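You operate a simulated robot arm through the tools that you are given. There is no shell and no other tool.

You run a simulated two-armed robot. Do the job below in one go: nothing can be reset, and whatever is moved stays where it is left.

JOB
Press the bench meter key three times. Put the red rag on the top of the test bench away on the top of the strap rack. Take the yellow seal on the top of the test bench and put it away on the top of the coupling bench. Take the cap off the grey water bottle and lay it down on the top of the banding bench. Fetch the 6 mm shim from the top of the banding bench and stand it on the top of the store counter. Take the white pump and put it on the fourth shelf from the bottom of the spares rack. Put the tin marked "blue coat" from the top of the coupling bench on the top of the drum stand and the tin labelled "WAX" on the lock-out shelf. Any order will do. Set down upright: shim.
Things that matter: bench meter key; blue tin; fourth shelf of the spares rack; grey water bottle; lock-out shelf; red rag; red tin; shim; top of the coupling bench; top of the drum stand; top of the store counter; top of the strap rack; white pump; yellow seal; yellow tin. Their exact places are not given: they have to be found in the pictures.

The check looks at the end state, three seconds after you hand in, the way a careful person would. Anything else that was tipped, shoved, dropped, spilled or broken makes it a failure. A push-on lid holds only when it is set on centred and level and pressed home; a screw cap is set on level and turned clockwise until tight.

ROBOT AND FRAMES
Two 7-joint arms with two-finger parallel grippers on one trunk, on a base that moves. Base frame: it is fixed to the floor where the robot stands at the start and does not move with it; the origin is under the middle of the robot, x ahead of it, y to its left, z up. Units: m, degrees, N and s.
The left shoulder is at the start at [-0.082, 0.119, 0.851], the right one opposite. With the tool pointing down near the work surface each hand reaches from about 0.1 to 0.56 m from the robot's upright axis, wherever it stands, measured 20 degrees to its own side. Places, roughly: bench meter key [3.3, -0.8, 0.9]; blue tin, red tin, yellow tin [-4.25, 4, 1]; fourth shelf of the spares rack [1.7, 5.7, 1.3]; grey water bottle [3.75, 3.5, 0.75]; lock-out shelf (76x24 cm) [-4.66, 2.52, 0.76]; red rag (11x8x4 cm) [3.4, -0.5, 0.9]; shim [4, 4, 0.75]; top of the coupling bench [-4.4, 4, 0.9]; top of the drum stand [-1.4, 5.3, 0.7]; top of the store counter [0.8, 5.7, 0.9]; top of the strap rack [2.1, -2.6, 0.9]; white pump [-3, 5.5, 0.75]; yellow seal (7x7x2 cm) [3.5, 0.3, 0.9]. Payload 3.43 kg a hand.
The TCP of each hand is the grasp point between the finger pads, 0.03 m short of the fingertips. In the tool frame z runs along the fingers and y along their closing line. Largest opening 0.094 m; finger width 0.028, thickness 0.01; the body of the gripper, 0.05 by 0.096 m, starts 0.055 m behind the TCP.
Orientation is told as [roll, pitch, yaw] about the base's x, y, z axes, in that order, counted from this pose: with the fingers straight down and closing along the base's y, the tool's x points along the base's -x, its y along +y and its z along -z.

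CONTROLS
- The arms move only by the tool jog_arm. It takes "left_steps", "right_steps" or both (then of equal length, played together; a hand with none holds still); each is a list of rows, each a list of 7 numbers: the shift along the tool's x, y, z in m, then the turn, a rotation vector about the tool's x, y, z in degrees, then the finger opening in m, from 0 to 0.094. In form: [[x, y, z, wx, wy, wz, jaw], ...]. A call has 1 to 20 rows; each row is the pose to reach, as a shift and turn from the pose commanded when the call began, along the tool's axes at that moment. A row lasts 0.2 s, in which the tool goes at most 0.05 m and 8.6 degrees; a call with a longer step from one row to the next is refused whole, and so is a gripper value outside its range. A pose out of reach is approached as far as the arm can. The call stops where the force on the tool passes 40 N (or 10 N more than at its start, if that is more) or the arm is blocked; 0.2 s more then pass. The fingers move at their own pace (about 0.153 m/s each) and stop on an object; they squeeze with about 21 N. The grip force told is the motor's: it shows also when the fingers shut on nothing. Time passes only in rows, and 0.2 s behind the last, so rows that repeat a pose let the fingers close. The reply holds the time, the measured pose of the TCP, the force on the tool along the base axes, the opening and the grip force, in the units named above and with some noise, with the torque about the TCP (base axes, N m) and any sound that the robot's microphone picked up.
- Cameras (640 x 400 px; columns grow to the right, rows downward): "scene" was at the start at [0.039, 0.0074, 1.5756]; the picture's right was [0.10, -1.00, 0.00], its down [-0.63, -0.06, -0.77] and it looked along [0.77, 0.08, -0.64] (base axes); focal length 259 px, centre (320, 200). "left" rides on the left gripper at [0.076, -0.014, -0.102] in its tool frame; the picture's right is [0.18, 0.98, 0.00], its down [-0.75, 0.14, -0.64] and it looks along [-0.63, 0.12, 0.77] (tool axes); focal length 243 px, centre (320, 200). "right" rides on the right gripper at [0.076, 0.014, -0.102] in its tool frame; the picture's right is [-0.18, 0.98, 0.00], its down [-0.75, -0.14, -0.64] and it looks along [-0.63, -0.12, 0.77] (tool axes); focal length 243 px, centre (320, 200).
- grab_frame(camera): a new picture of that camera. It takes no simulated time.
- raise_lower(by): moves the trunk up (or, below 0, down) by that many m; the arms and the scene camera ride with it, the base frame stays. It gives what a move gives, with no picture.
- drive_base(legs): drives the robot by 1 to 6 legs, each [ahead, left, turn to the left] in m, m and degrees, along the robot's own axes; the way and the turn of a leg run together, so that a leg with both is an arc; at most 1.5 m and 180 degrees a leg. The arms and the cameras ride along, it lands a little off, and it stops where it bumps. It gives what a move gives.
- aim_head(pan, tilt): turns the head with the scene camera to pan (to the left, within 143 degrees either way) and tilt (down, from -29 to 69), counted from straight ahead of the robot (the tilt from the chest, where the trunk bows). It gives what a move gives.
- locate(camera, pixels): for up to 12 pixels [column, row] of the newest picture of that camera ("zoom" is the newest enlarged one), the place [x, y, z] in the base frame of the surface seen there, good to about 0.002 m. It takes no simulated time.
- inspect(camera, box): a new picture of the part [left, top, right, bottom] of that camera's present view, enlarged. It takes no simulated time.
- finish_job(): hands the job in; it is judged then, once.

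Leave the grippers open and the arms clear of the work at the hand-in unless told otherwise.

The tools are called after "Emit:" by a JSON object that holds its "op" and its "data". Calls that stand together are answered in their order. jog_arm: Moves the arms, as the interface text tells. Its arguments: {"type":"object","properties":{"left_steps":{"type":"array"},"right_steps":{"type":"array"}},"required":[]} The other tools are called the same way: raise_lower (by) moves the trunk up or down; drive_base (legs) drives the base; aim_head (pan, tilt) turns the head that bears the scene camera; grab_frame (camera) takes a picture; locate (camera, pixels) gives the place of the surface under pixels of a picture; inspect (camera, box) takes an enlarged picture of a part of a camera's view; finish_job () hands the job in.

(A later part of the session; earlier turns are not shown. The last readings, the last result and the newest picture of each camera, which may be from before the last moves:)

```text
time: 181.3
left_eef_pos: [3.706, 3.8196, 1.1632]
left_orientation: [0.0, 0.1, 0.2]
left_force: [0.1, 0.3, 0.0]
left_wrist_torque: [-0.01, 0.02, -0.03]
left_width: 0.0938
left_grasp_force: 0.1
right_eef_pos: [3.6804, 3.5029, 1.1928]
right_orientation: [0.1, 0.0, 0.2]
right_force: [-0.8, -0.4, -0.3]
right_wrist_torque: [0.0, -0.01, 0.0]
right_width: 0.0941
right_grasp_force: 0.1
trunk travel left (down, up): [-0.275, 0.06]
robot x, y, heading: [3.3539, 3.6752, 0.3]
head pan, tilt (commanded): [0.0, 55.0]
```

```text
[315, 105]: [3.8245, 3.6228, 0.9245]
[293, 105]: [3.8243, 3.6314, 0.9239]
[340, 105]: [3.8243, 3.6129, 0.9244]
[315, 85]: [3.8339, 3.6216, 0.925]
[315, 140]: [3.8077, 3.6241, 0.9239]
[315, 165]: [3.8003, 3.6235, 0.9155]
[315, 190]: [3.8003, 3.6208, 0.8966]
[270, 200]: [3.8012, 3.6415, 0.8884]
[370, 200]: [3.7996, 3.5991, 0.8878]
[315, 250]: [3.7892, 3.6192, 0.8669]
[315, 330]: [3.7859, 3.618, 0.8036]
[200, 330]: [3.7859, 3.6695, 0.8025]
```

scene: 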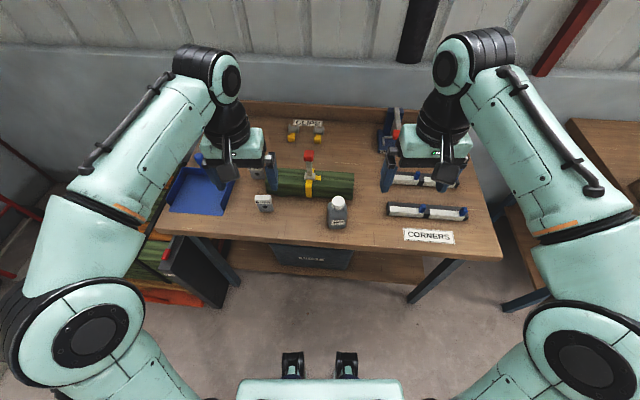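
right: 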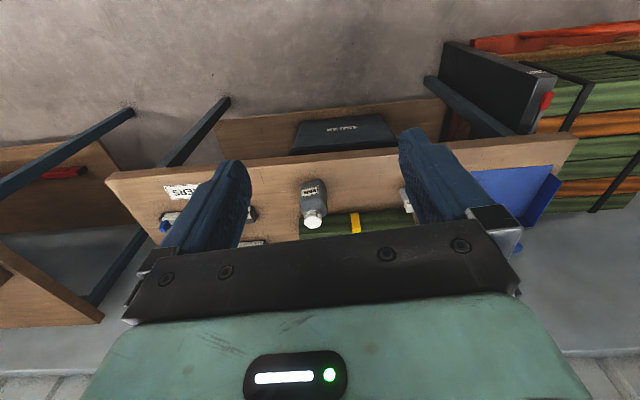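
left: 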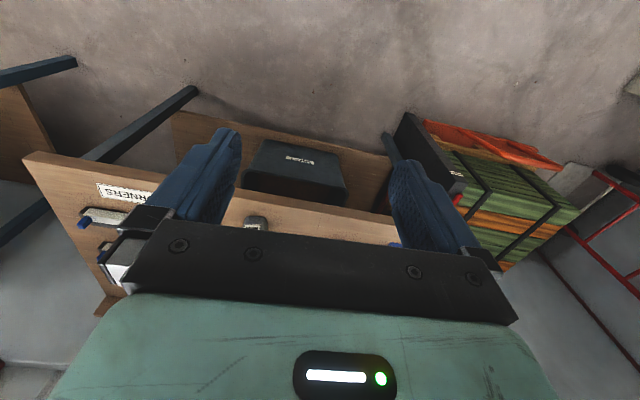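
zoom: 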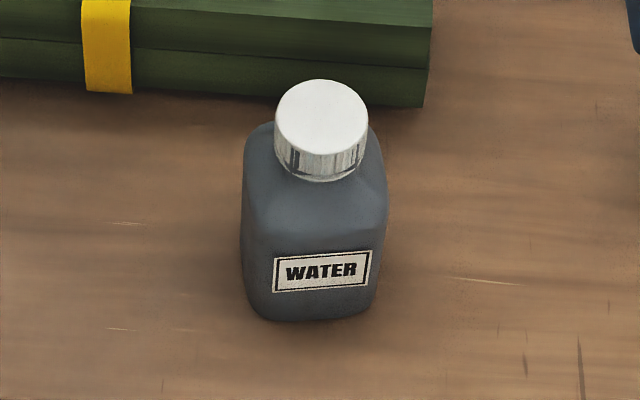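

The bottle body is roughly a 6 cm rounded square, cap 3.6 cm across, centre (3.818, 3.622), top 0.924. To hold the body from the left I'd want the 6 mm shim out of the way, so I fetch the shim first. I measure the shim's surroundings from this view.

Emit:
{"op": "drive_base", "data": {"legs": [[0.05, 0.03, 0]]}}

Emit:
{"op": "grab_frame", "data": {"camera": "left"}}

Emit:
{"op": "inspect", "data": {"camera": "scene", "box": [240, 165, 360, 240]}}

```text
time: 182.3
left_eef_pos: [3.7542, 3.8486, 1.1623]
left_orientation: [0.0, 0.0, 0.4]
left_force: [0.2, 0.5, -0.1]
left_wrist_torque: [-0.01, -0.04, 0.02]
left_width: 0.0942
left_grasp_force: 0.1
right_eef_pos: [3.7285, 3.5339, 1.1924]
right_orientation: [0.1, 0.0, 0.2]
right_force: [-0.3, 0.5, -0.1]
right_wrist_torque: [0.01, 0.0, 0.03]
right_width: 0.0945
right_grasp_force: 0.1
trunk travel left (down, up): [-0.275, 0.06]
robot x, y, heading: [3.3996, 3.7029, 0.1]
head pan, tilt (commanded): [0.0, 55.0]
```

```text
taken
```

left: 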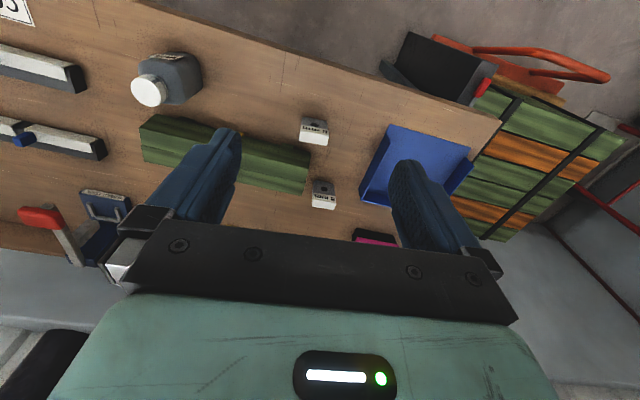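

```text
5.33 times, centred on (300, 202) of scene
```

zoom: 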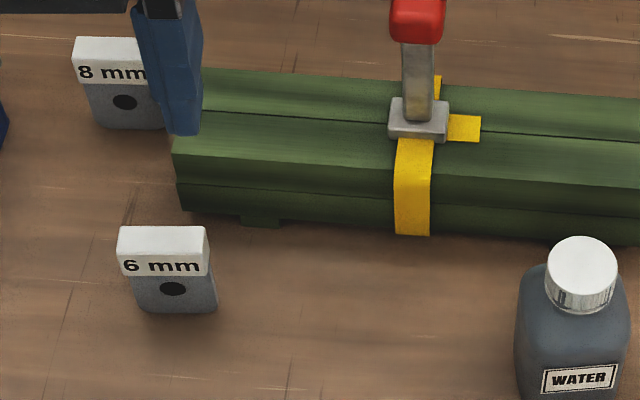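

I measure the shim, bundle front-left corner, and tray from both pictures.

Emit:
{"op": "locate", "data": {"camera": "zoom", "pixels": [[182, 208], [240, 225], [120, 228], [205, 228], [122, 247], [205, 250], [162, 235], [136, 300], [217, 306], [175, 318], [180, 185], [172, 150]]}}

Emit:
{"op": "locate", "data": {"camera": "left", "pixels": [[302, 138], [327, 144], [303, 118], [326, 122], [314, 130], [308, 185], [245, 180], [365, 160], [362, 195], [314, 140]]}}

```text
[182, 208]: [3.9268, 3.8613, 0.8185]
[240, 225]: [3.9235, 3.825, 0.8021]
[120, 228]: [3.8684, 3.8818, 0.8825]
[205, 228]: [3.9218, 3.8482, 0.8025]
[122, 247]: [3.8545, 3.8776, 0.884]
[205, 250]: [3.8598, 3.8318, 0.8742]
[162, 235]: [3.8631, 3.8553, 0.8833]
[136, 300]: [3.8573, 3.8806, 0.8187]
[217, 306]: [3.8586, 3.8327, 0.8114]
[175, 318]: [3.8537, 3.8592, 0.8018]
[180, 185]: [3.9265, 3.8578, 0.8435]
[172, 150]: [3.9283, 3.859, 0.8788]
```

```text
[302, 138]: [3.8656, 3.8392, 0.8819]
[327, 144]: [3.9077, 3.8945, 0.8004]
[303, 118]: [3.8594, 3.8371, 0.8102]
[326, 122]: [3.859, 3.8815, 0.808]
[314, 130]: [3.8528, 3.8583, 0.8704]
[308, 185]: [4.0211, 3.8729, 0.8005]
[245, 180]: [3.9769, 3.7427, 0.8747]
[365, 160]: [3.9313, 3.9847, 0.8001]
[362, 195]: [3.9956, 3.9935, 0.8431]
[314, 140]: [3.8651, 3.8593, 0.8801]
```

Shim centre is (3.864, 3.857), the bundle's front is at x=3.922, well clear. I bring the left hand above it at z≈0.95.

Emit:
{"op": "jog_arm", "data": {"left_steps": [[-0.02, 0.001, 0.04, 0, 0, 0, 0.094], [-0.045, 0.002, 0.08, 0, 0, 0, 0.094], [-0.07, 0.004, 0.12, 0, 0, 0, 0.094], [-0.09, 0.006, 0.16, 0, 0, 0, 0.094], [-0.11, 0.0072, 0.195, 0, 0, 0, 0.094], [-0.11, 0.0072, 0.215, 0, 0, 0, 0.094], [-0.11, 0.0072, 0.215, 0, 0, 0, 0.094]]}}

Emit:
{"op": "grab_frame", "data": {"camera": "left"}}

Emit:
{"op": "grab_frame", "data": {"camera": "scene"}}

```text
time: 183.9
left_eef_pos: [3.8606, 3.8572, 0.9479]
left_orientation: [0.0, 0.0, 0.4]
left_force: [-0.1, -0.4, 0.8]
left_wrist_torque: [-0.01, 0.02, 0.0]
left_width: 0.0939
left_grasp_force: 0.0
right_eef_pos: [3.7283, 3.5314, 1.193]
right_orientation: [0.2, -0.1, 0.2]
right_force: [0.6, 0.4, -0.2]
right_wrist_torque: [0.01, 0.01, -0.01]
right_width: 0.0942
right_grasp_force: 0.0
trunk travel left (down, up): [-0.275, 0.06]
robot x, y, heading: [3.3997, 3.7003, -0.0]
head pan, tilt (commanded): [0.0, 55.0]
```

```text
taken
```

left: 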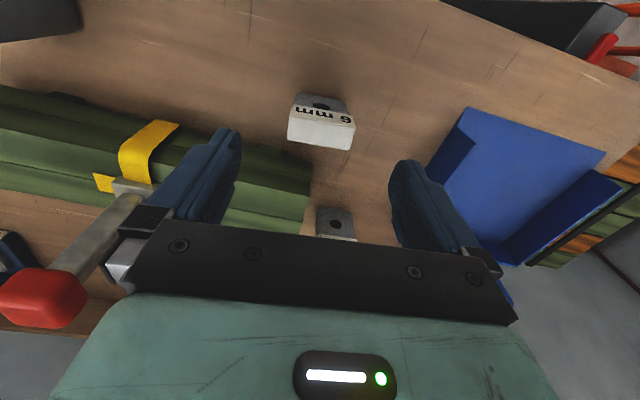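

```text
taken
```

scene: 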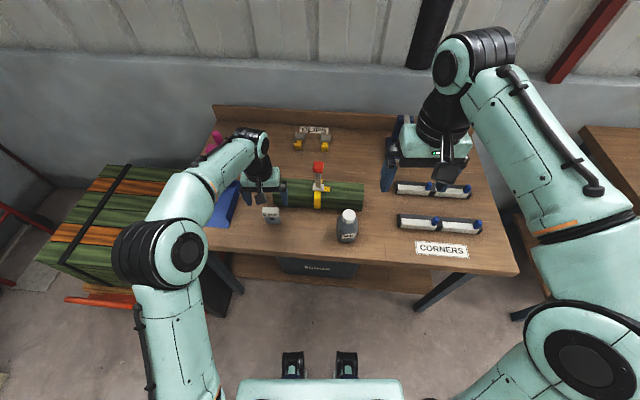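

The shim (label "6 mm") is centred between the fingers. I descend 10 cm, then close fully.

Emit:
{"op": "jog_arm", "data": {"left_steps": [[-0.002, 0, 0.03, 0, 0, 0, 0.094], [-0.003, 0, 0.06, 0, 0, 0, 0.094], [-0.003, 0, 0.085, 0, 0, 0, 0.094], [-0.003, 0, 0.102, 0, 0, 0, 0.094], [-0.003, 0, 0.102, 0, 0, 0, 0.06], [-0.003, 0, 0.102, 0, 0, 0, 0.03], [-0.003, 0, 0.102, 0, 0, 0, 0.0], [-0.003, 0, 0.102, 0, 0, 0, 0.0], [-0.003, 0, 0.102, 0, 0, 0, 0.0]]}}

Emit:
{"op": "grab_frame", "data": {"camera": "left"}}

```text
time: 185.9
left_eef_pos: [3.8666, 3.8572, 0.8461]
left_orientation: [0.0, 0.0, 0.4]
left_force: [0.3, -0.3, 0.0]
left_wrist_torque: [0.03, 0.04, 0.0]
left_width: 0.0538
left_grasp_force: 21.2
right_eef_pos: [3.7279, 3.532, 1.1924]
right_orientation: [-0.1, -0.1, 0.2]
right_force: [0.1, 0.9, -0.8]
right_wrist_torque: [0.01, 0.01, 0.02]
right_width: 0.0942
right_grasp_force: 0.1
trunk travel left (down, up): [-0.275, 0.06]
robot x, y, heading: [3.4025, 3.707, 0.4]
head pan, tilt (commanded): [0.0, 55.0]
```

```text
taken
```

left: 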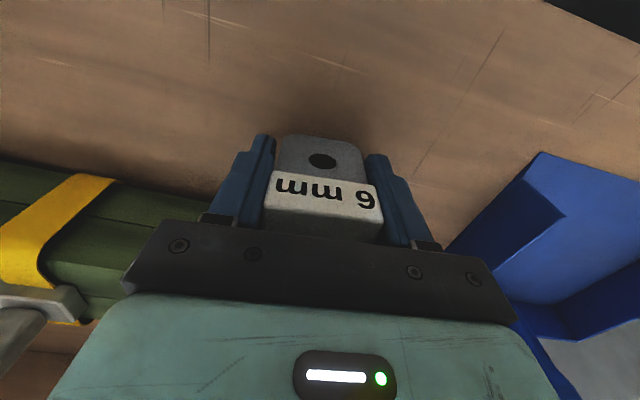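

Held at width 0.054 with 21 N. I lift slowly straight up.

Emit:
{"op": "jog_arm", "data": {"left_steps": [[0, 0, -0.003, 0, 0, 0, 0], [0, 0, -0.008, 0, 0, 0, 0], [0, 0, -0.016, 0, 0, 0, 0], [0, 0, -0.03, 0, 0, 0, 0], [0, 0, -0.05, 0, 0, 0, 0], [0, 0, -0.075, 0, 0, 0, 0], [0, 0, -0.1, 0, 0, 0, 0], [0, 0, -0.13, 0, 0, 0, 0], [0, 0, -0.16, 0, 0, 0, 0], [0, 0, -0.19, 0, 0, 0, 0], [0, 0, -0.22, 0, 0, 0, 0], [0.01, 0, -0.25, 0, 0, 0, 0], [0.03, 0, -0.28, 0, 0, 0, 0], [0.06, 0, -0.3, 0, 0, 0, 0], [0.09, 0, -0.31, 0, 0, 0, 0], [0.09, 0, -0.31, 0, 0, 0, 0]]}}

Emit:
{"op": "grab_frame", "data": {"camera": "left"}}

Emit:
{"op": "grab_frame", "data": {"camera": "scene"}}

```text
time: 189.3
left_eef_pos: [3.7776, 3.8563, 1.1575]
left_orientation: [0.1, -0.1, 0.4]
left_force: [-0.1, -0.5, -3.2]
left_wrist_torque: [0.0, 0.0, 0.0]
left_width: 0.054
left_grasp_force: 21.2
right_eef_pos: [3.7306, 3.5311, 1.1918]
right_orientation: [0.1, 0.0, 0.1]
right_force: [-0.6, -0.2, -0.2]
right_wrist_torque: [0.02, 0.02, -0.02]
right_width: 0.0938
right_grasp_force: 0.1
trunk travel left (down, up): [-0.275, 0.06]
robot x, y, heading: [3.4028, 3.7023, 0.2]
head pan, tilt (commanded): [0.0, 55.0]
```

```text
taken
```

left: 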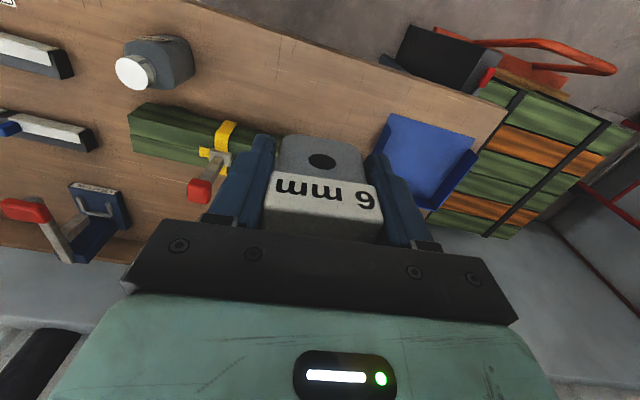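

```text
taken
```

scene: 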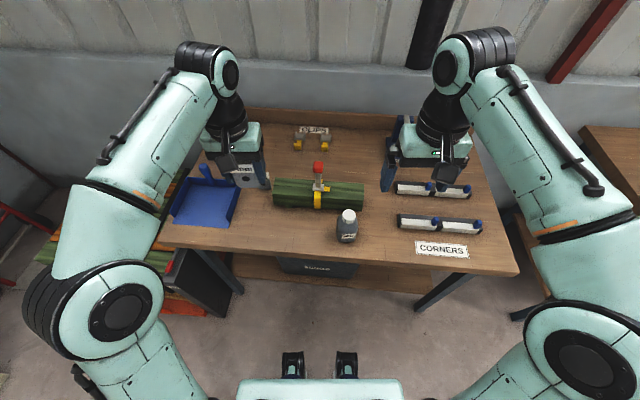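

The shim is held upright (about 3 N weight, bottom about 4.3 cm below the TCP). I now drive to the store counter near (0.8, 5.7), stopping at about (0.85, 4.4) facing +y.

Emit:
{"op": "drive_base", "data": {"legs": [[-1.0, 0, 0], [0, 0, 90], [0.3, 1.5, 0], [0.4, 0.05, 0]]}}

Emit:
{"op": "aim_head", "data": {"pan": 0, "tilt": 25}}

Emit:
{"op": "grab_frame", "data": {"camera": "scene"}}

```text
refused: leg 3 is longer than a leg can be; nothing moved
```

```text
time: 190.2
left_eef_pos: [3.7782, 3.8561, 1.156]
left_orientation: [0.0, -0.1, 0.4]
left_force: [-0.2, 0.6, -1.0]
left_wrist_torque: [0.0, 0.01, -0.01]
left_width: 0.0542
left_grasp_force: 21.1
right_eef_pos: [3.7284, 3.5328, 1.1931]
right_orientation: [0.1, -0.1, 0.2]
right_force: [-0.6, -0.4, 0.2]
right_wrist_torque: [-0.01, 0.01, -0.02]
right_width: 0.0939
right_grasp_force: 0.1
trunk travel left (down, up): [-0.275, 0.06]
robot x, y, heading: [3.4046, 3.7022, 0.2]
head pan, tilt (commanded): [0.0, 25.0]
```

```text
taken
```

scene: 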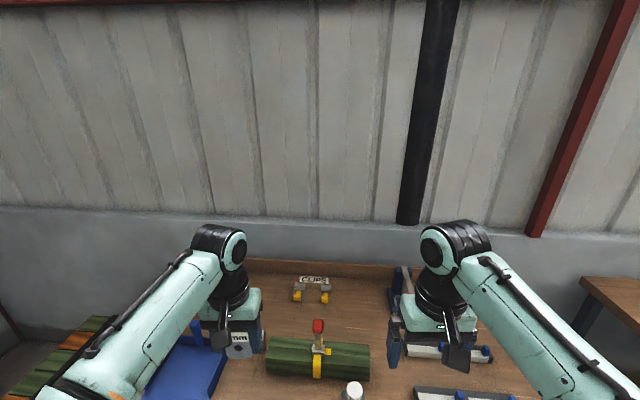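

One leg was over 1.5 m; I split it.

Emit:
{"op": "drive_base", "data": {"legs": [[-1.0, 0, 0], [0, 0, 90], [0.3, 1.4, 0], [0.4, 0.15, 0]]}}

Emit:
{"op": "grab_frame", "data": {"camera": "scene"}}

```text
time: 213.2
left_eef_pos: [0.7295, 4.781, 1.1568]
left_orientation: [0.0, 0.1, 90.1]
left_force: [0.7, -0.9, -1.6]
left_wrist_torque: [0.02, 0.02, -0.01]
left_width: 0.0536
left_grasp_force: 21.0
right_eef_pos: [1.0541, 4.7315, 1.1936]
right_orientation: [-0.1, -0.1, 90.1]
right_force: [-0.3, 0.3, 0.0]
right_wrist_torque: [0.0, -0.01, 0.03]
right_width: 0.094
right_grasp_force: 0.0
trunk travel left (down, up): [-0.275, 0.06]
robot x, y, heading: [0.8801, 4.4025, 89.9]
head pan, tilt (commanded): [0.0, 25.0]
```

```text
taken
```

scene: 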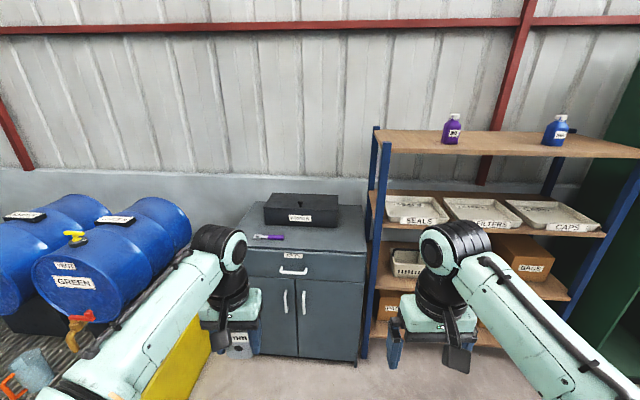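

The store counter is the grey cabinet with a black box and a purple thing on its top. I measure its top and the free area.

Emit:
{"op": "locate", "data": {"camera": "scene", "pixels": [[260, 238], [350, 238], [300, 240], [270, 210], [330, 225], [268, 238], [300, 252], [350, 210], [245, 245], [200, 370], [290, 235], [345, 252]]}}

Emit:
{"op": "inspect", "data": {"camera": "scene", "box": [230, 180, 390, 280]}}

```text
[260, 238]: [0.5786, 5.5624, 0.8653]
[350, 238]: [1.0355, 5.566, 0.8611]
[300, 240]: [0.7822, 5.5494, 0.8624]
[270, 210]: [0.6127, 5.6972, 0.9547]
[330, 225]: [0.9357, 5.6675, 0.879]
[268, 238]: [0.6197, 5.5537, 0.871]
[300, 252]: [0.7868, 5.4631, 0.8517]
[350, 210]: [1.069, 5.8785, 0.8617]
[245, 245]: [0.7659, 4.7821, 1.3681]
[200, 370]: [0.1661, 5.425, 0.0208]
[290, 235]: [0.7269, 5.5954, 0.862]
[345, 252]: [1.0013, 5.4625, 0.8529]
```

```text
4.00 times, centred on (310, 230) of scene
```

zoom: 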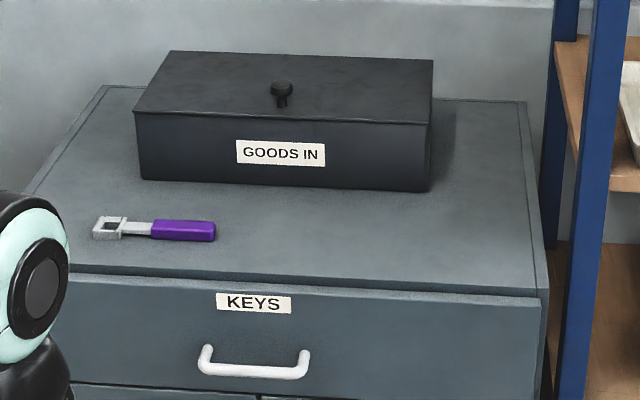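

The top is z≈0.862, front edge y≈5.465; free area x 0.73–1.05, y 5.48–5.65. I check where the spares rack's post and shelves are before approaching.

Emit:
{"op": "locate", "data": {"camera": "scene", "pixels": [[372, 140], [383, 160], [369, 320], [400, 155], [500, 155], [600, 155], [400, 222], [500, 230], [560, 297], [378, 235], [450, 130], [560, 135]]}}

Emit:
{"op": "inspect", "data": {"camera": "scene", "box": [360, 100, 640, 360]}}

```text
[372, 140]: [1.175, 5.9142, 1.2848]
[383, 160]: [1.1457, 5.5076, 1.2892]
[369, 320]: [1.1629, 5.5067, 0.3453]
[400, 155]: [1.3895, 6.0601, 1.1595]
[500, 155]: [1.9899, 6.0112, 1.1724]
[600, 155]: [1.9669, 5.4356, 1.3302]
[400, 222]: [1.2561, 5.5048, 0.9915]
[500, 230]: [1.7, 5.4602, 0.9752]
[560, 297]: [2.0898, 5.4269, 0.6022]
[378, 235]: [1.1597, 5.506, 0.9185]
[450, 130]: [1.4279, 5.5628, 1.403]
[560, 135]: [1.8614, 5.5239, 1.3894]
```

```text
1.54 times, centred on (500, 230) of scene
```

zoom: 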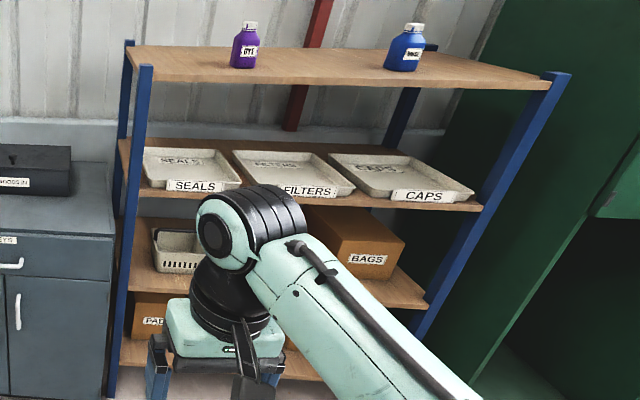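

The rack has four shelves (PADS, BAGS, SEALS, and the top one at z≈1.34 with bottles). To keep the right hand away from the rack post at (1.15, 5.51), I pull it back 15 cm, then drive up to the counter.

Emit:
{"op": "jog_arm", "data": {"right_steps": [[0.03, 0, 0, 0, 0, 0, 0.094], [0.06, 0, 0, 0, 0, 0, 0.094], [0.09, 0, 0, 0, 0, 0, 0.094], [0.12, 0, 0, 0, 0, 0, 0.094], [0.15, 0, 0, 0, 0, 0, 0.094], [0.15, 0, 0, 0, 0, 0, 0.094]]}}

Emit:
{"op": "drive_base", "data": {"legs": [[0.5, -0.05, 0], [0.22, 0, 0]]}}

Emit:
{"op": "aim_head", "data": {"pan": 0, "tilt": 50}}

Emit:
{"op": "grab_frame", "data": {"camera": "scene"}}

Emit:
{"op": "grab_frame", "data": {"camera": "left"}}

```text
time: 214.6
left_eef_pos: [0.7279, 4.7815, 1.1562]
left_orientation: [0.0, 0.1, 90.2]
left_force: [0.2, 0.4, -1.8]
left_wrist_torque: [-0.01, 0.0, -0.03]
left_width: 0.0539
left_grasp_force: 20.5
right_eef_pos: [1.0536, 4.5796, 1.1936]
right_orientation: [0.0, -0.1, 90.0]
right_force: [-0.2, 0.2, -0.1]
right_wrist_torque: [-0.03, 0.0, -0.02]
right_width: 0.094
right_grasp_force: 0.1
trunk travel left (down, up): [-0.275, 0.06]
robot x, y, heading: [0.8834, 4.4074, 89.8]
head pan, tilt (commanded): [0.0, 25.0]
```

```text
time: 218.8
left_eef_pos: [0.7783, 5.4952, 1.1577]
left_orientation: [-0.2, 0.0, 90.4]
left_force: [-0.4, 0.6, -1.9]
left_wrist_torque: [-0.02, 0.04, 0.02]
left_width: 0.0538
left_grasp_force: 21.1
right_eef_pos: [1.1026, 5.2969, 1.1944]
right_orientation: [0.1, 0.0, 90.1]
right_force: [0.8, 0.4, -0.5]
right_wrist_torque: [-0.03, 0.0, 0.0]
right_width: 0.094
right_grasp_force: 0.0
trunk travel left (down, up): [-0.275, 0.06]
robot x, y, heading: [0.9289, 5.1242, 90.0]
head pan, tilt (commanded): [0.0, 25.0]
```

```text
time: 219.7
left_eef_pos: [0.7771, 5.4963, 1.1571]
left_orientation: [-0.1, 0.0, 90.3]
left_force: [-0.3, 0.2, -1.9]
left_wrist_torque: [0.03, 0.0, 0.01]
left_width: 0.0539
left_grasp_force: 20.7
right_eef_pos: [1.1027, 5.2963, 1.1937]
right_orientation: [0.1, -0.2, 90.0]
right_force: [-0.2, 0.6, 0.0]
right_wrist_torque: [-0.02, -0.03, -0.01]
right_width: 0.0942
right_grasp_force: 0.1
trunk travel left (down, up): [-0.275, 0.06]
robot x, y, heading: [0.9302, 5.1223, 90.0]
head pan, tilt (commanded): [0.0, 50.0]
```

```text
taken
```

scene: 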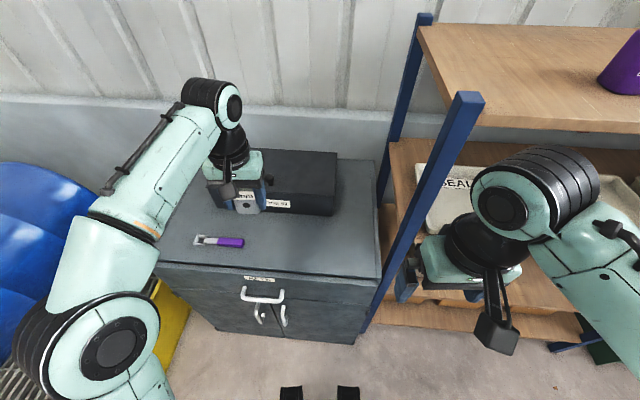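

```text
taken
```

left: 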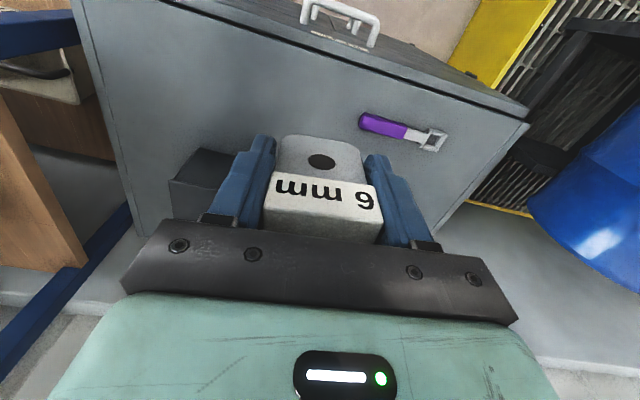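

I confirm positions: purple tool's right end (243,242), box front, and the surface where the shim will stand, around (300,235).

Emit:
{"op": "locate", "data": {"camera": "scene", "pixels": [[243, 243], [300, 212], [300, 235], [320, 240], [300, 262], [360, 240], [275, 240], [330, 225]]}}

```text
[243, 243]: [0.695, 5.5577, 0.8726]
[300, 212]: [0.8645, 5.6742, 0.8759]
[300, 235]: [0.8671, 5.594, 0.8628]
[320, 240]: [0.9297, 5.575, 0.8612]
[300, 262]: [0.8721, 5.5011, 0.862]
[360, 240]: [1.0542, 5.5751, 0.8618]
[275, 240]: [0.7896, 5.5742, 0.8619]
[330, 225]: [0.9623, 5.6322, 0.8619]
```

The surface is z=0.862, with free space around (0.865, 5.56). I move over it and lower to about 4 mm above contact.

Emit:
{"op": "jog_arm", "data": {"left_steps": [[-0.02, -0.025, 0.0, 0, 0, 0, 0], [-0.04, -0.05, 0.01, 0, 0, 0, 0], [-0.06, -0.075, 0.03, 0, 0, 0, 0], [-0.0645, -0.0875, 0.06, 0, 0, 0, 0], [-0.0645, -0.0875, 0.095, 0, 0, 0, 0], [-0.0645, -0.0875, 0.13, 0, 0, 0, 0], [-0.0645, -0.0875, 0.165, 0, 0, 0, 0], [-0.0645, -0.0875, 0.2, 0, 0, 0, 0], [-0.0645, -0.0875, 0.225, 0, 0, 0, 0], [-0.0645, -0.0875, 0.24, 0, 0, 0, 0], [-0.0645, -0.0875, 0.2475, 0, 0, 0, 0], [-0.0645, -0.0875, 0.2475, 0, 0, 0, 0]]}}

Emit:
{"op": "grab_frame", "data": {"camera": "scene"}}

Emit:
{"op": "grab_frame", "data": {"camera": "left"}}

```text
time: 222.3
left_eef_pos: [0.8652, 5.5612, 0.9094]
left_orientation: [0.0, 0.0, 90.3]
left_force: [-0.4, -1.2, -1.8]
left_wrist_torque: [-0.02, -0.02, -0.01]
left_width: 0.0538
left_grasp_force: 20.9
right_eef_pos: [1.1013, 5.2959, 1.193]
right_orientation: [0.1, -0.1, 90.1]
right_force: [-0.6, 0.7, 0.7]
right_wrist_torque: [-0.01, -0.02, 0.01]
right_width: 0.0939
right_grasp_force: 0.0
trunk travel left (down, up): [-0.275, 0.06]
robot x, y, heading: [0.9336, 5.1203, 89.9]
head pan, tilt (commanded): [0.0, 50.0]
```

```text
taken
```

scene: 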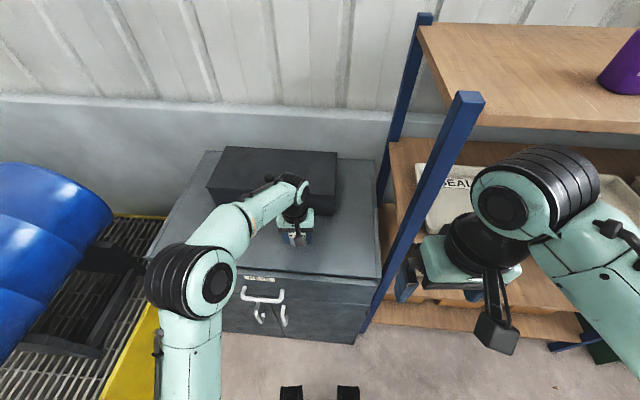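

```text
taken
```

left: 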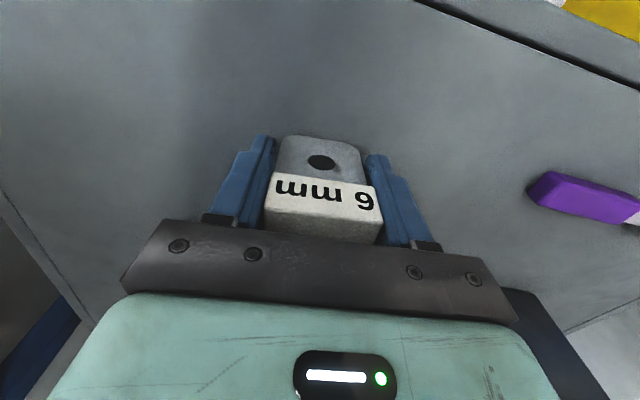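

No collision; the shim hangs level. I lower in 1.5 mm steps, 4.5 mm in all, and watch the force.

Emit:
{"op": "jog_arm", "data": {"left_steps": [[0, 0, 0.0015, 0, 0, 0, 0], [0, 0, 0.003, 0, 0, 0, 0], [0, 0, 0.004, 0, 0, 0, 0], [0, 0, 0.0045, 0, 0, 0, 0], [0, 0, 0.0045, 0, 0, 0, 0]]}}

```text
time: 223.5
left_eef_pos: [0.8655, 5.561, 0.9064]
left_orientation: [0.0, 0.0, 90.2]
left_force: [0.6, -1.1, 2.9]
left_wrist_torque: [-0.05, 0.06, 0.03]
left_width: 0.0538
left_grasp_force: 21.3
right_eef_pos: [1.1021, 5.2957, 1.193]
right_orientation: [0.2, 0.0, 90.1]
right_force: [-0.1, -1.2, -0.1]
right_wrist_torque: [-0.04, -0.02, 0.02]
right_width: 0.094
right_grasp_force: 0.1
trunk travel left (down, up): [-0.275, 0.06]
robot x, y, heading: [0.9331, 5.1187, 90.1]
head pan, tilt (commanded): [0.0, 50.0]
```

The force went from −1.8 to +2.9 N: the shim stands on the counter. I open the fingers gently and check.

Emit:
{"op": "jog_arm", "data": {"left_steps": [[0, 0, 0, 0, 0, 0, 0.052], [0, 0, 0, 0, 0, 0, 0.06], [0, 0, 0, 0, 0, 0, 0.075], [0, 0, 0, 0, 0, 0, 0.094], [0, 0, 0, 0, 0, 0, 0.094]]}}

Emit:
{"op": "grab_frame", "data": {"camera": "left"}}

```text
time: 224.7
left_eef_pos: [0.8655, 5.5601, 0.9059]
left_orientation: [0.0, 0.0, 90.3]
left_force: [0.2, 0.8, -0.2]
left_wrist_torque: [0.0, -0.02, 0.0]
left_width: 0.0941
left_grasp_force: 0.0
right_eef_pos: [1.1023, 5.2968, 1.1931]
right_orientation: [0.1, -0.1, 90.1]
right_force: [0.3, -0.1, -0.6]
right_wrist_torque: [-0.01, -0.02, 0.02]
right_width: 0.0939
right_grasp_force: 0.1
trunk travel left (down, up): [-0.275, 0.06]
robot x, y, heading: [0.9292, 5.1239, 90.3]
head pan, tilt (commanded): [0.0, 50.0]
```

```text
taken
```

left: 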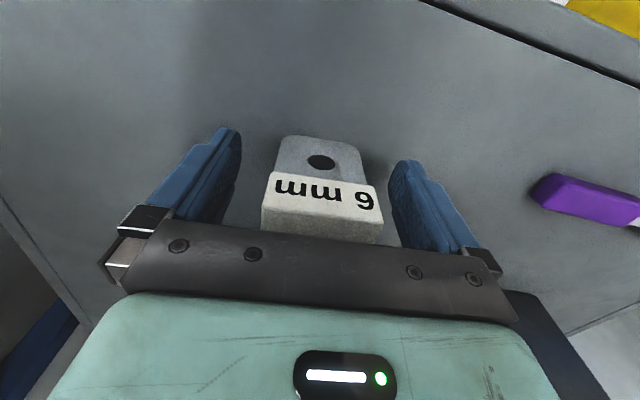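

The shim stands free. I raise the hand straight up 25 cm and draw it back.

Emit:
{"op": "jog_arm", "data": {"left_steps": [[0, 0, -0.02, 0, 0, 0, 0.094], [0, 0, -0.05, 0, 0, 0, 0.094], [0, 0, -0.09, 0, 0, 0, 0.094], [0, 0, -0.13, 0, 0, 0, 0.094], [0, 0, -0.17, 0, 0, 0, 0.094], [0.01, 0.02, -0.21, 0, 0, 0, 0.094], [0.04, 0.04, -0.24, 0, 0, 0, 0.094], [0.06, 0.07, -0.25, 0, 0, 0, 0.094], [0.06, 0.09, -0.25, 0, 0, 0, 0.094]]}}

Emit:
{"op": "inspect", "data": {"camera": "scene", "box": [150, 130, 400, 300]}}

```text
time: 226.7
left_eef_pos: [0.7765, 5.5, 1.1573]
left_orientation: [0.0, -0.1, 90.2]
left_force: [-0.7, -0.7, -0.1]
left_wrist_torque: [-0.02, 0.01, 0.0]
left_width: 0.094
left_grasp_force: 0.1
right_eef_pos: [1.1021, 5.2963, 1.1939]
right_orientation: [0.0, -0.2, 90.1]
right_force: [0.4, 0.4, 0.2]
right_wrist_torque: [-0.02, 0.03, -0.02]
right_width: 0.0941
right_grasp_force: 0.0
trunk travel left (down, up): [-0.275, 0.06]
robot x, y, heading: [0.934, 5.1203, 90.2]
head pan, tilt (commanded): [0.0, 50.0]
```

```text
2.35 times, centred on (275, 215) of scene
```

zoom: 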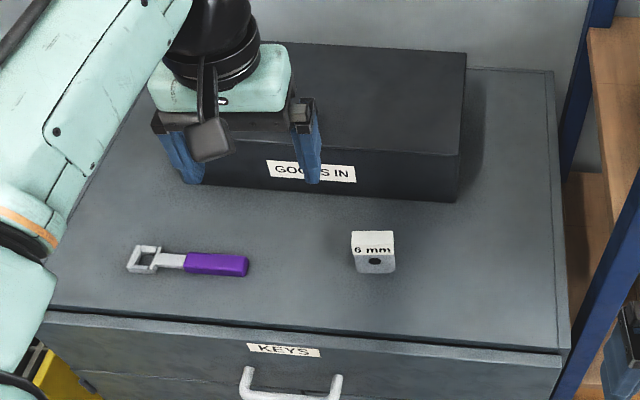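

The shim stands upright on the store counter. Now back to the banding bench for the bottle: back out, turn to +x, drive ahead to about (3.3, 3.72).

Emit:
{"op": "drive_base", "data": {"legs": [[-1.4, 0, 0], [0, 0, -90], [1.5, 0, 0], [0.85, 0, 0]]}}

Emit:
{"op": "aim_head", "data": {"pan": 0, "tilt": 55}}

Emit:
{"op": "grab_frame", "data": {"camera": "scene"}}

```text
time: 248.7
left_eef_pos: [3.6786, 3.9073, 1.157]
left_orientation: [-0.1, 0.0, 0.6]
left_force: [0.4, 0.3, 0.1]
left_wrist_torque: [0.01, 0.05, -0.02]
left_width: 0.0939
left_grasp_force: 0.0
right_eef_pos: [3.4752, 3.5805, 1.1935]
right_orientation: [0.1, -0.1, 0.5]
right_force: [-0.4, -0.2, 0.9]
right_wrist_torque: [-0.01, -0.03, 0.0]
right_width: 0.0942
right_grasp_force: 0.1
trunk travel left (down, up): [-0.275, 0.06]
robot x, y, heading: [3.3001, 3.7501, 0.3]
head pan, tilt (commanded): [0.0, 50.0]
```

```text
time: 249.3
left_eef_pos: [3.6772, 3.9066, 1.1565]
left_orientation: [-0.1, 0.0, 0.8]
left_force: [0.3, 0.0, 0.1]
left_wrist_torque: [0.01, 0.01, 0.02]
left_width: 0.094
left_grasp_force: 0.1
right_eef_pos: [3.4758, 3.5787, 1.1933]
right_orientation: [0.1, -0.1, 0.5]
right_force: [-0.4, 0.0, -0.2]
right_wrist_torque: [-0.01, 0.0, 0.0]
right_width: 0.0938
right_grasp_force: 0.0
trunk travel left (down, up): [-0.275, 0.06]
robot x, y, heading: [3.2967, 3.75, 0.4]
head pan, tilt (commanded): [0.0, 55.0]
```

```text
taken
```

scene: 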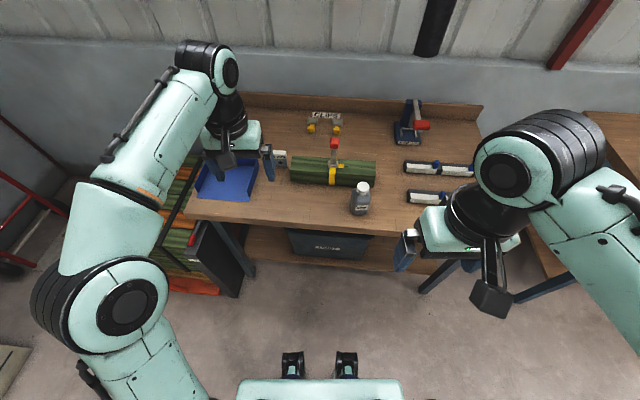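

A clear view of the bottle at (360,198). I zoom to measure its faces and yaw.

Emit:
{"op": "inspect", "data": {"camera": "scene", "box": [330, 170, 390, 225]}}

```text
7.27 times, centred on (360, 198) of scene
```

zoom: 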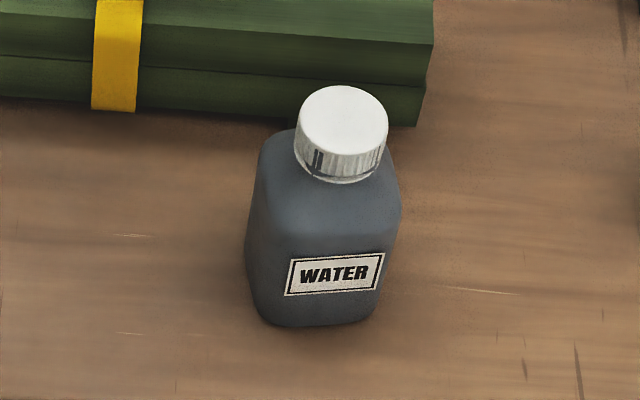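

Emit:
{"op": "locate", "data": {"camera": "zoom", "pixels": [[292, 275], [378, 268], [275, 290], [370, 300], [260, 250], [250, 260], [345, 95], [345, 148], [302, 120], [384, 120], [345, 165], [345, 178]]}}

```text
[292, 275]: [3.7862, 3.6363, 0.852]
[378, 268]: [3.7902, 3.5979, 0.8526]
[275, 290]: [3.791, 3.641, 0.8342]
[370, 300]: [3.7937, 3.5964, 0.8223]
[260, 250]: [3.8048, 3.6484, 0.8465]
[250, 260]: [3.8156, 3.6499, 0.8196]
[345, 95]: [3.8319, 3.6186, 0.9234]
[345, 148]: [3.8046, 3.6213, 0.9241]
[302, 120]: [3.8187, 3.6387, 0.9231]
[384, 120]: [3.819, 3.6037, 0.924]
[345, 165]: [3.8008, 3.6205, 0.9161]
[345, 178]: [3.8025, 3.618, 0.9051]
```

The bottle: centre (3.8185, 3.6205), yaw about +5°, body 6 cm, cap z 0.904–0.924. I drive 8 cm closer, then turn the left hand to yaw ≈95° at height.

Emit:
{"op": "drive_base", "data": {"legs": [[0.08, -0.03, -0.4]]}}

Emit:
{"op": "jog_arm", "data": {"left_steps": [[0, 0, 0, 0, 0, -8, 0.094], [0, 0, 0, 0, 0, -16, 0.094], [0, 0, 0, 0, 0, -24, 0.094], [0, 0, 0, 0, 0, -32, 0.094], [0, 0, 0, 0, 0, -40, 0.094], [0, 0, 0, 0, 0, -48, 0.094], [0, 0, 0, 0, 0, -56, 0.094], [0, 0, 0, 0, 0, -64, 0.094], [0, 0, 0, 0, 0, -72, 0.094], [0, 0, 0, 0, 0, -80, 0.094], [0, 0, 0, 0, 0, -88, 0.094], [0, 0, 0, 0, 0, -95, 0.094], [0, 0, 0, 0, 0, -95, 0.094]]}}

```text
time: 250.4
left_eef_pos: [3.7575, 3.8747, 1.1568]
left_orientation: [0.1, -0.1, 0.2]
left_force: [0.6, -0.7, 0.1]
left_wrist_torque: [-0.02, 0.0, 0.02]
left_width: 0.0939
left_grasp_force: 0.0
right_eef_pos: [3.5525, 3.5489, 1.193]
right_orientation: [0.1, -0.2, 0.1]
right_force: [0.3, -0.1, 0.4]
right_wrist_torque: [0.01, 0.01, -0.02]
right_width: 0.094
right_grasp_force: 0.0
trunk travel left (down, up): [-0.275, 0.06]
robot x, y, heading: [3.3777, 3.724, 0.2]
head pan, tilt (commanded): [0.0, 55.0]
```

```text
time: 253.2
left_eef_pos: [3.7567, 3.8757, 1.1569]
left_orientation: [0.0, 0.1, 95.3]
left_force: [0.0, -0.2, 0.6]
left_wrist_torque: [-0.01, 0.02, -0.01]
left_width: 0.0939
left_grasp_force: 0.0
right_eef_pos: [3.5527, 3.5494, 1.1937]
right_orientation: [0.2, -0.2, 0.1]
right_force: [0.7, -0.2, -0.3]
right_wrist_torque: [0.03, 0.05, 0.01]
right_width: 0.094
right_grasp_force: 0.1
trunk travel left (down, up): [-0.275, 0.06]
robot x, y, heading: [3.3768, 3.7238, -0.1]
head pan, tilt (commanded): [0.0, 55.0]
```

Yaw 95.3 reached. Now I tilt the hand +70° about its own y so it points to the right, slightly downward, camera on top.

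Emit:
{"op": "jog_arm", "data": {"left_steps": [[0, 0, 0, 0, 8, 0, 0.094], [0, 0, 0, 0, 16, 0, 0.094], [0, 0, 0, 0, 24, 0, 0.094], [0, 0, 0, 0, 32, 0, 0.094], [0, 0, 0, 0, 40, 0, 0.094], [0, 0, 0, 0, 48, 0, 0.094], [0, 0, 0, 0, 56, 0, 0.094], [0, 0, 0, 0, 63, 0, 0.094], [0, 0, 0, 0, 70, 0, 0.094], [0, 0, 0, 0, 70, 0, 0.094]]}}

Emit:
{"op": "grab_frame", "data": {"camera": "scene"}}

Emit:
{"op": "grab_frame", "data": {"camera": "left"}}

```text
time: 255.4
left_eef_pos: [3.7573, 3.8748, 1.1581]
left_orientation: [-0.2, 70.2, 95.1]
left_force: [0.3, -0.1, -0.1]
left_wrist_torque: [-0.02, -0.05, 0.01]
left_width: 0.094
left_grasp_force: 0.0
right_eef_pos: [3.5521, 3.549, 1.1941]
right_orientation: [0.1, -0.1, 0.0]
right_force: [-0.1, 0.1, 0.4]
right_wrist_torque: [0.01, -0.03, 0.0]
right_width: 0.0941
right_grasp_force: 0.0
trunk travel left (down, up): [-0.275, 0.06]
robot x, y, heading: [3.3773, 3.723, -0.1]
head pan, tilt (commanded): [0.0, 55.0]
```

```text
taken
```

scene: 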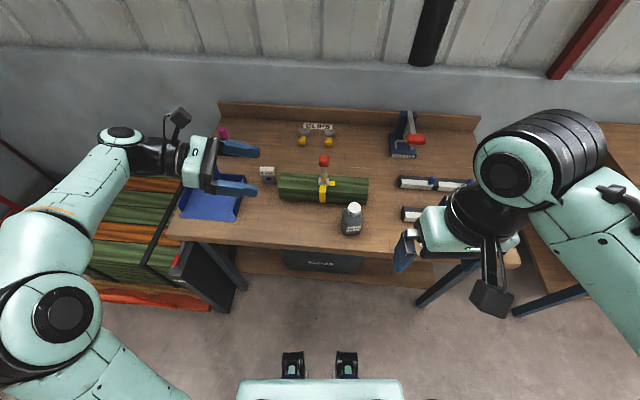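

```text
taken
```

left: 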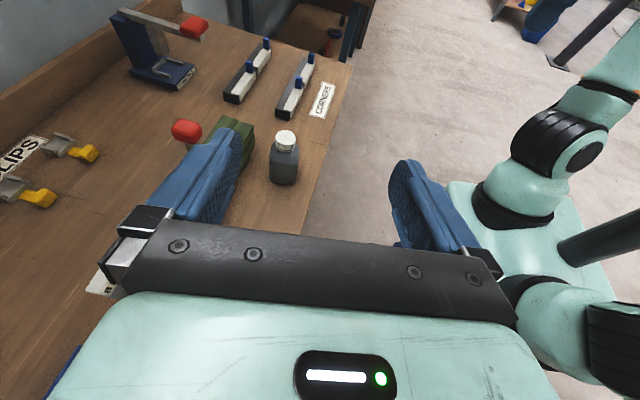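

The pose works; the camera is on top. I move the hand down and right to a pre-grasp point about 14 cm from the bottle's axis.

Emit:
{"op": "jog_arm", "data": {"left_steps": [[-0.036, -0.005, 0.0175, 0, 0, 0, 0.094], [-0.0715, -0.011, 0.035, 0, 0, 0, 0.094], [-0.107, -0.016, 0.052, 0, 0, 0, 0.094], [-0.143, -0.0216, 0.0695, 0, 0, 0, 0.094], [-0.16, -0.026, 0.105, 0, 0, 0, 0.094], [-0.177, -0.03, 0.14, 0, 0, 0, 0.094], [-0.194, -0.0345, 0.176, 0, 0, 0, 0.094], [-0.211, -0.0389, 0.211, 0, 0, 0, 0.094], [-0.211, -0.0389, 0.211, 0, 0, 0, 0.094]]}}

Emit:
{"op": "grab_frame", "data": {"camera": "scene"}}

Emit:
{"op": "grab_frame", "data": {"camera": "left"}}

```text
time: 257.4
left_eef_pos: [3.8061, 3.7522, 0.8859]
left_orientation: [-0.3, 70.1, 95.0]
left_force: [-0.3, -0.1, -0.7]
left_wrist_torque: [0.02, 0.01, 0.01]
left_width: 0.0941
left_grasp_force: 0.1
right_eef_pos: [3.5528, 3.5494, 1.1938]
right_orientation: [0.0, 0.0, 0.1]
right_force: [-0.9, -0.2, 0.1]
right_wrist_torque: [-0.01, -0.01, -0.03]
right_width: 0.0942
right_grasp_force: 0.0
trunk travel left (down, up): [-0.275, 0.06]
robot x, y, heading: [3.3803, 3.7208, 0.1]
head pan, tilt (commanded): [0.0, 55.0]
```

```text
taken
```

scene: 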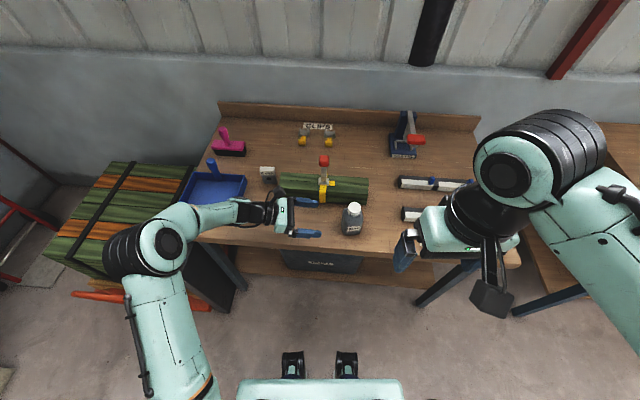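

```text
taken
```

left: 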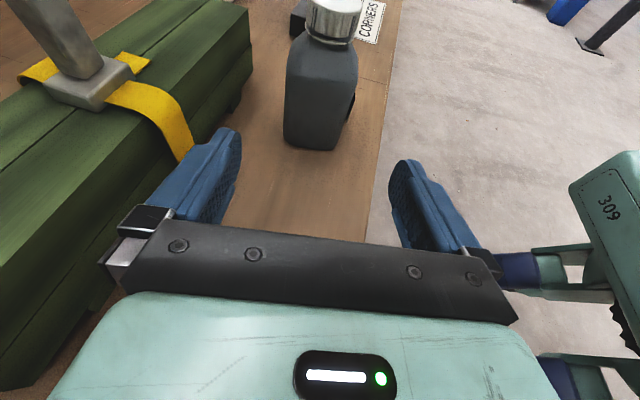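

The bottle is centred between the open fingers. I advance 14 cm along the tool and stop around the body, without closing yet.

Emit:
{"op": "jog_arm", "data": {"left_steps": [[0.0, 0, 0.035, 0, 0, 0, 0.094], [0.001, 0, 0.07, 0, 0, 0, 0.094], [0.001, -0.0006, 0.1, 0, 0, 0, 0.094], [0.0016, -0.0006, 0.125, 0, 0, 0, 0.094], [0.0016, -0.0006, 0.14, 0, 0, 0, 0.094], [0.0016, -0.0006, 0.14, 0, 0, 0, 0.094]]}}

Emit:
{"op": "grab_frame", "data": {"camera": "left"}}

Emit:
{"op": "inspect", "data": {"camera": "scene", "box": [260, 160, 420, 260]}}

```text
time: 258.8
left_eef_pos: [3.8185, 3.6187, 0.84]
left_orientation: [-0.1, 70.0, 95.0]
left_force: [0.5, 0.2, -0.5]
left_wrist_torque: [-0.03, 0.02, -0.03]
left_width: 0.0941
left_grasp_force: 0.0
right_eef_pos: [3.5526, 3.5502, 1.1939]
right_orientation: [0.1, -0.1, 0.0]
right_force: [0.2, 0.1, -0.2]
right_wrist_torque: [0.01, -0.01, 0.01]
right_width: 0.0943
right_grasp_force: 0.2
trunk travel left (down, up): [-0.275, 0.06]
robot x, y, heading: [3.3784, 3.7179, 0.1]
head pan, tilt (commanded): [0.0, 55.0]
```

```text
taken
```

left: 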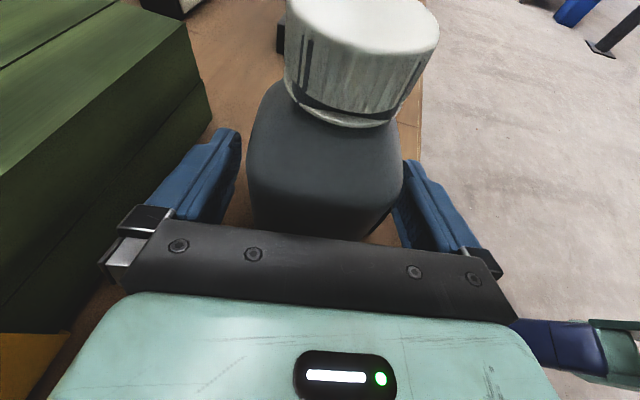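

```text
4.00 times, centred on (340, 210) of scene
```

zoom: 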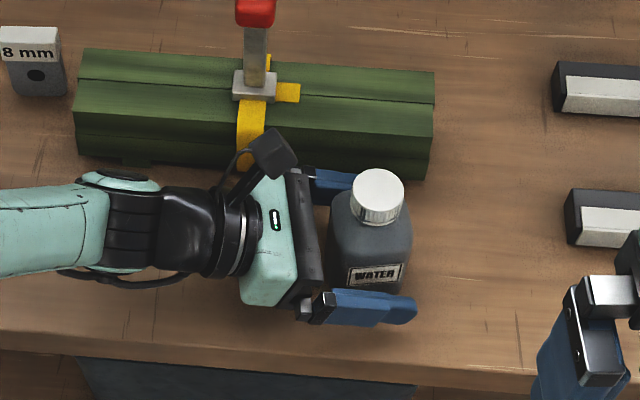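

The fingers straddle the body well. I close the left fingers on the bottle.

Emit:
{"op": "jog_arm", "data": {"left_steps": [[0, 0, 0, 0, 0, 0, 0.075], [0, 0, 0, 0, 0, 0, 0.065], [0, 0, 0, 0, 0, 0, 0.055], [0, 0, 0, 0, 0, 0, 0.0], [0, 0, 0, 0, 0, 0, 0.0], [0, 0, 0, 0, 0, 0, 0.0]]}}

Emit:
{"op": "inspect", "data": {"camera": "scene", "box": [260, 160, 420, 260]}}

```text
time: 260.2
left_eef_pos: [3.8179, 3.6212, 0.8394]
left_orientation: [-0.1, 70.2, 95.1]
left_force: [0.9, -0.1, 1.2]
left_wrist_torque: [0.05, -0.07, 0.03]
left_width: 0.0645
left_grasp_force: 21.0
right_eef_pos: [3.5531, 3.5503, 1.1941]
right_orientation: [0.1, 0.0, 0.0]
right_force: [-0.2, -0.1, 0.1]
right_wrist_torque: [-0.02, -0.01, 0.02]
right_width: 0.0938
right_grasp_force: 0.1
trunk travel left (down, up): [-0.275, 0.06]
robot x, y, heading: [3.3766, 3.7207, 0.1]
head pan, tilt (commanded): [0.0, 55.0]
```

```text
4.00 times, centred on (340, 210) of scene
```

zoom: 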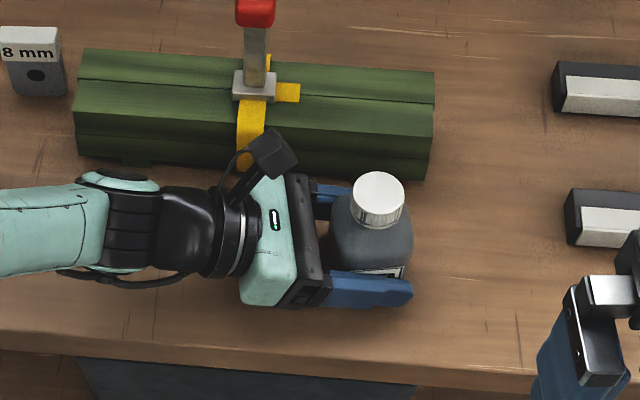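

The body is held (0.0645 m, 21 N). I re-measure the cap.

Emit:
{"op": "locate", "data": {"camera": "zoom", "pixels": [[378, 192], [354, 192], [402, 192], [378, 175], [378, 207], [378, 218], [378, 226]]}}

Emit:
{"op": "grab_frame", "data": {"camera": "right"}}

```text
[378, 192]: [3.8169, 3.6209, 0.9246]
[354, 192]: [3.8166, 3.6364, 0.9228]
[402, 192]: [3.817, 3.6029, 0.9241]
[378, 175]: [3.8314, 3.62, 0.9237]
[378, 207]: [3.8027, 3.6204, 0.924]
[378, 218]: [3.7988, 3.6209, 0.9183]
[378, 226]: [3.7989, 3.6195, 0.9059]
```

```text
taken
```

right: 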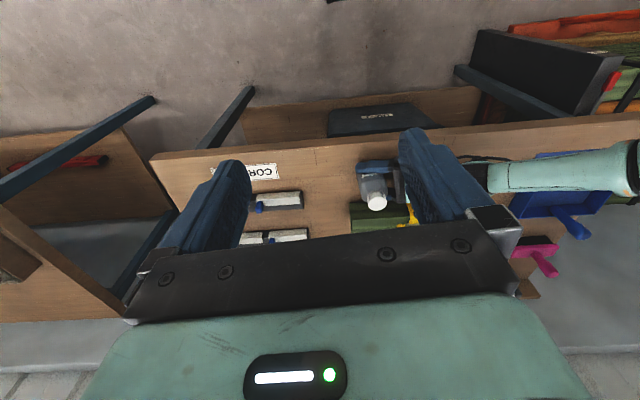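

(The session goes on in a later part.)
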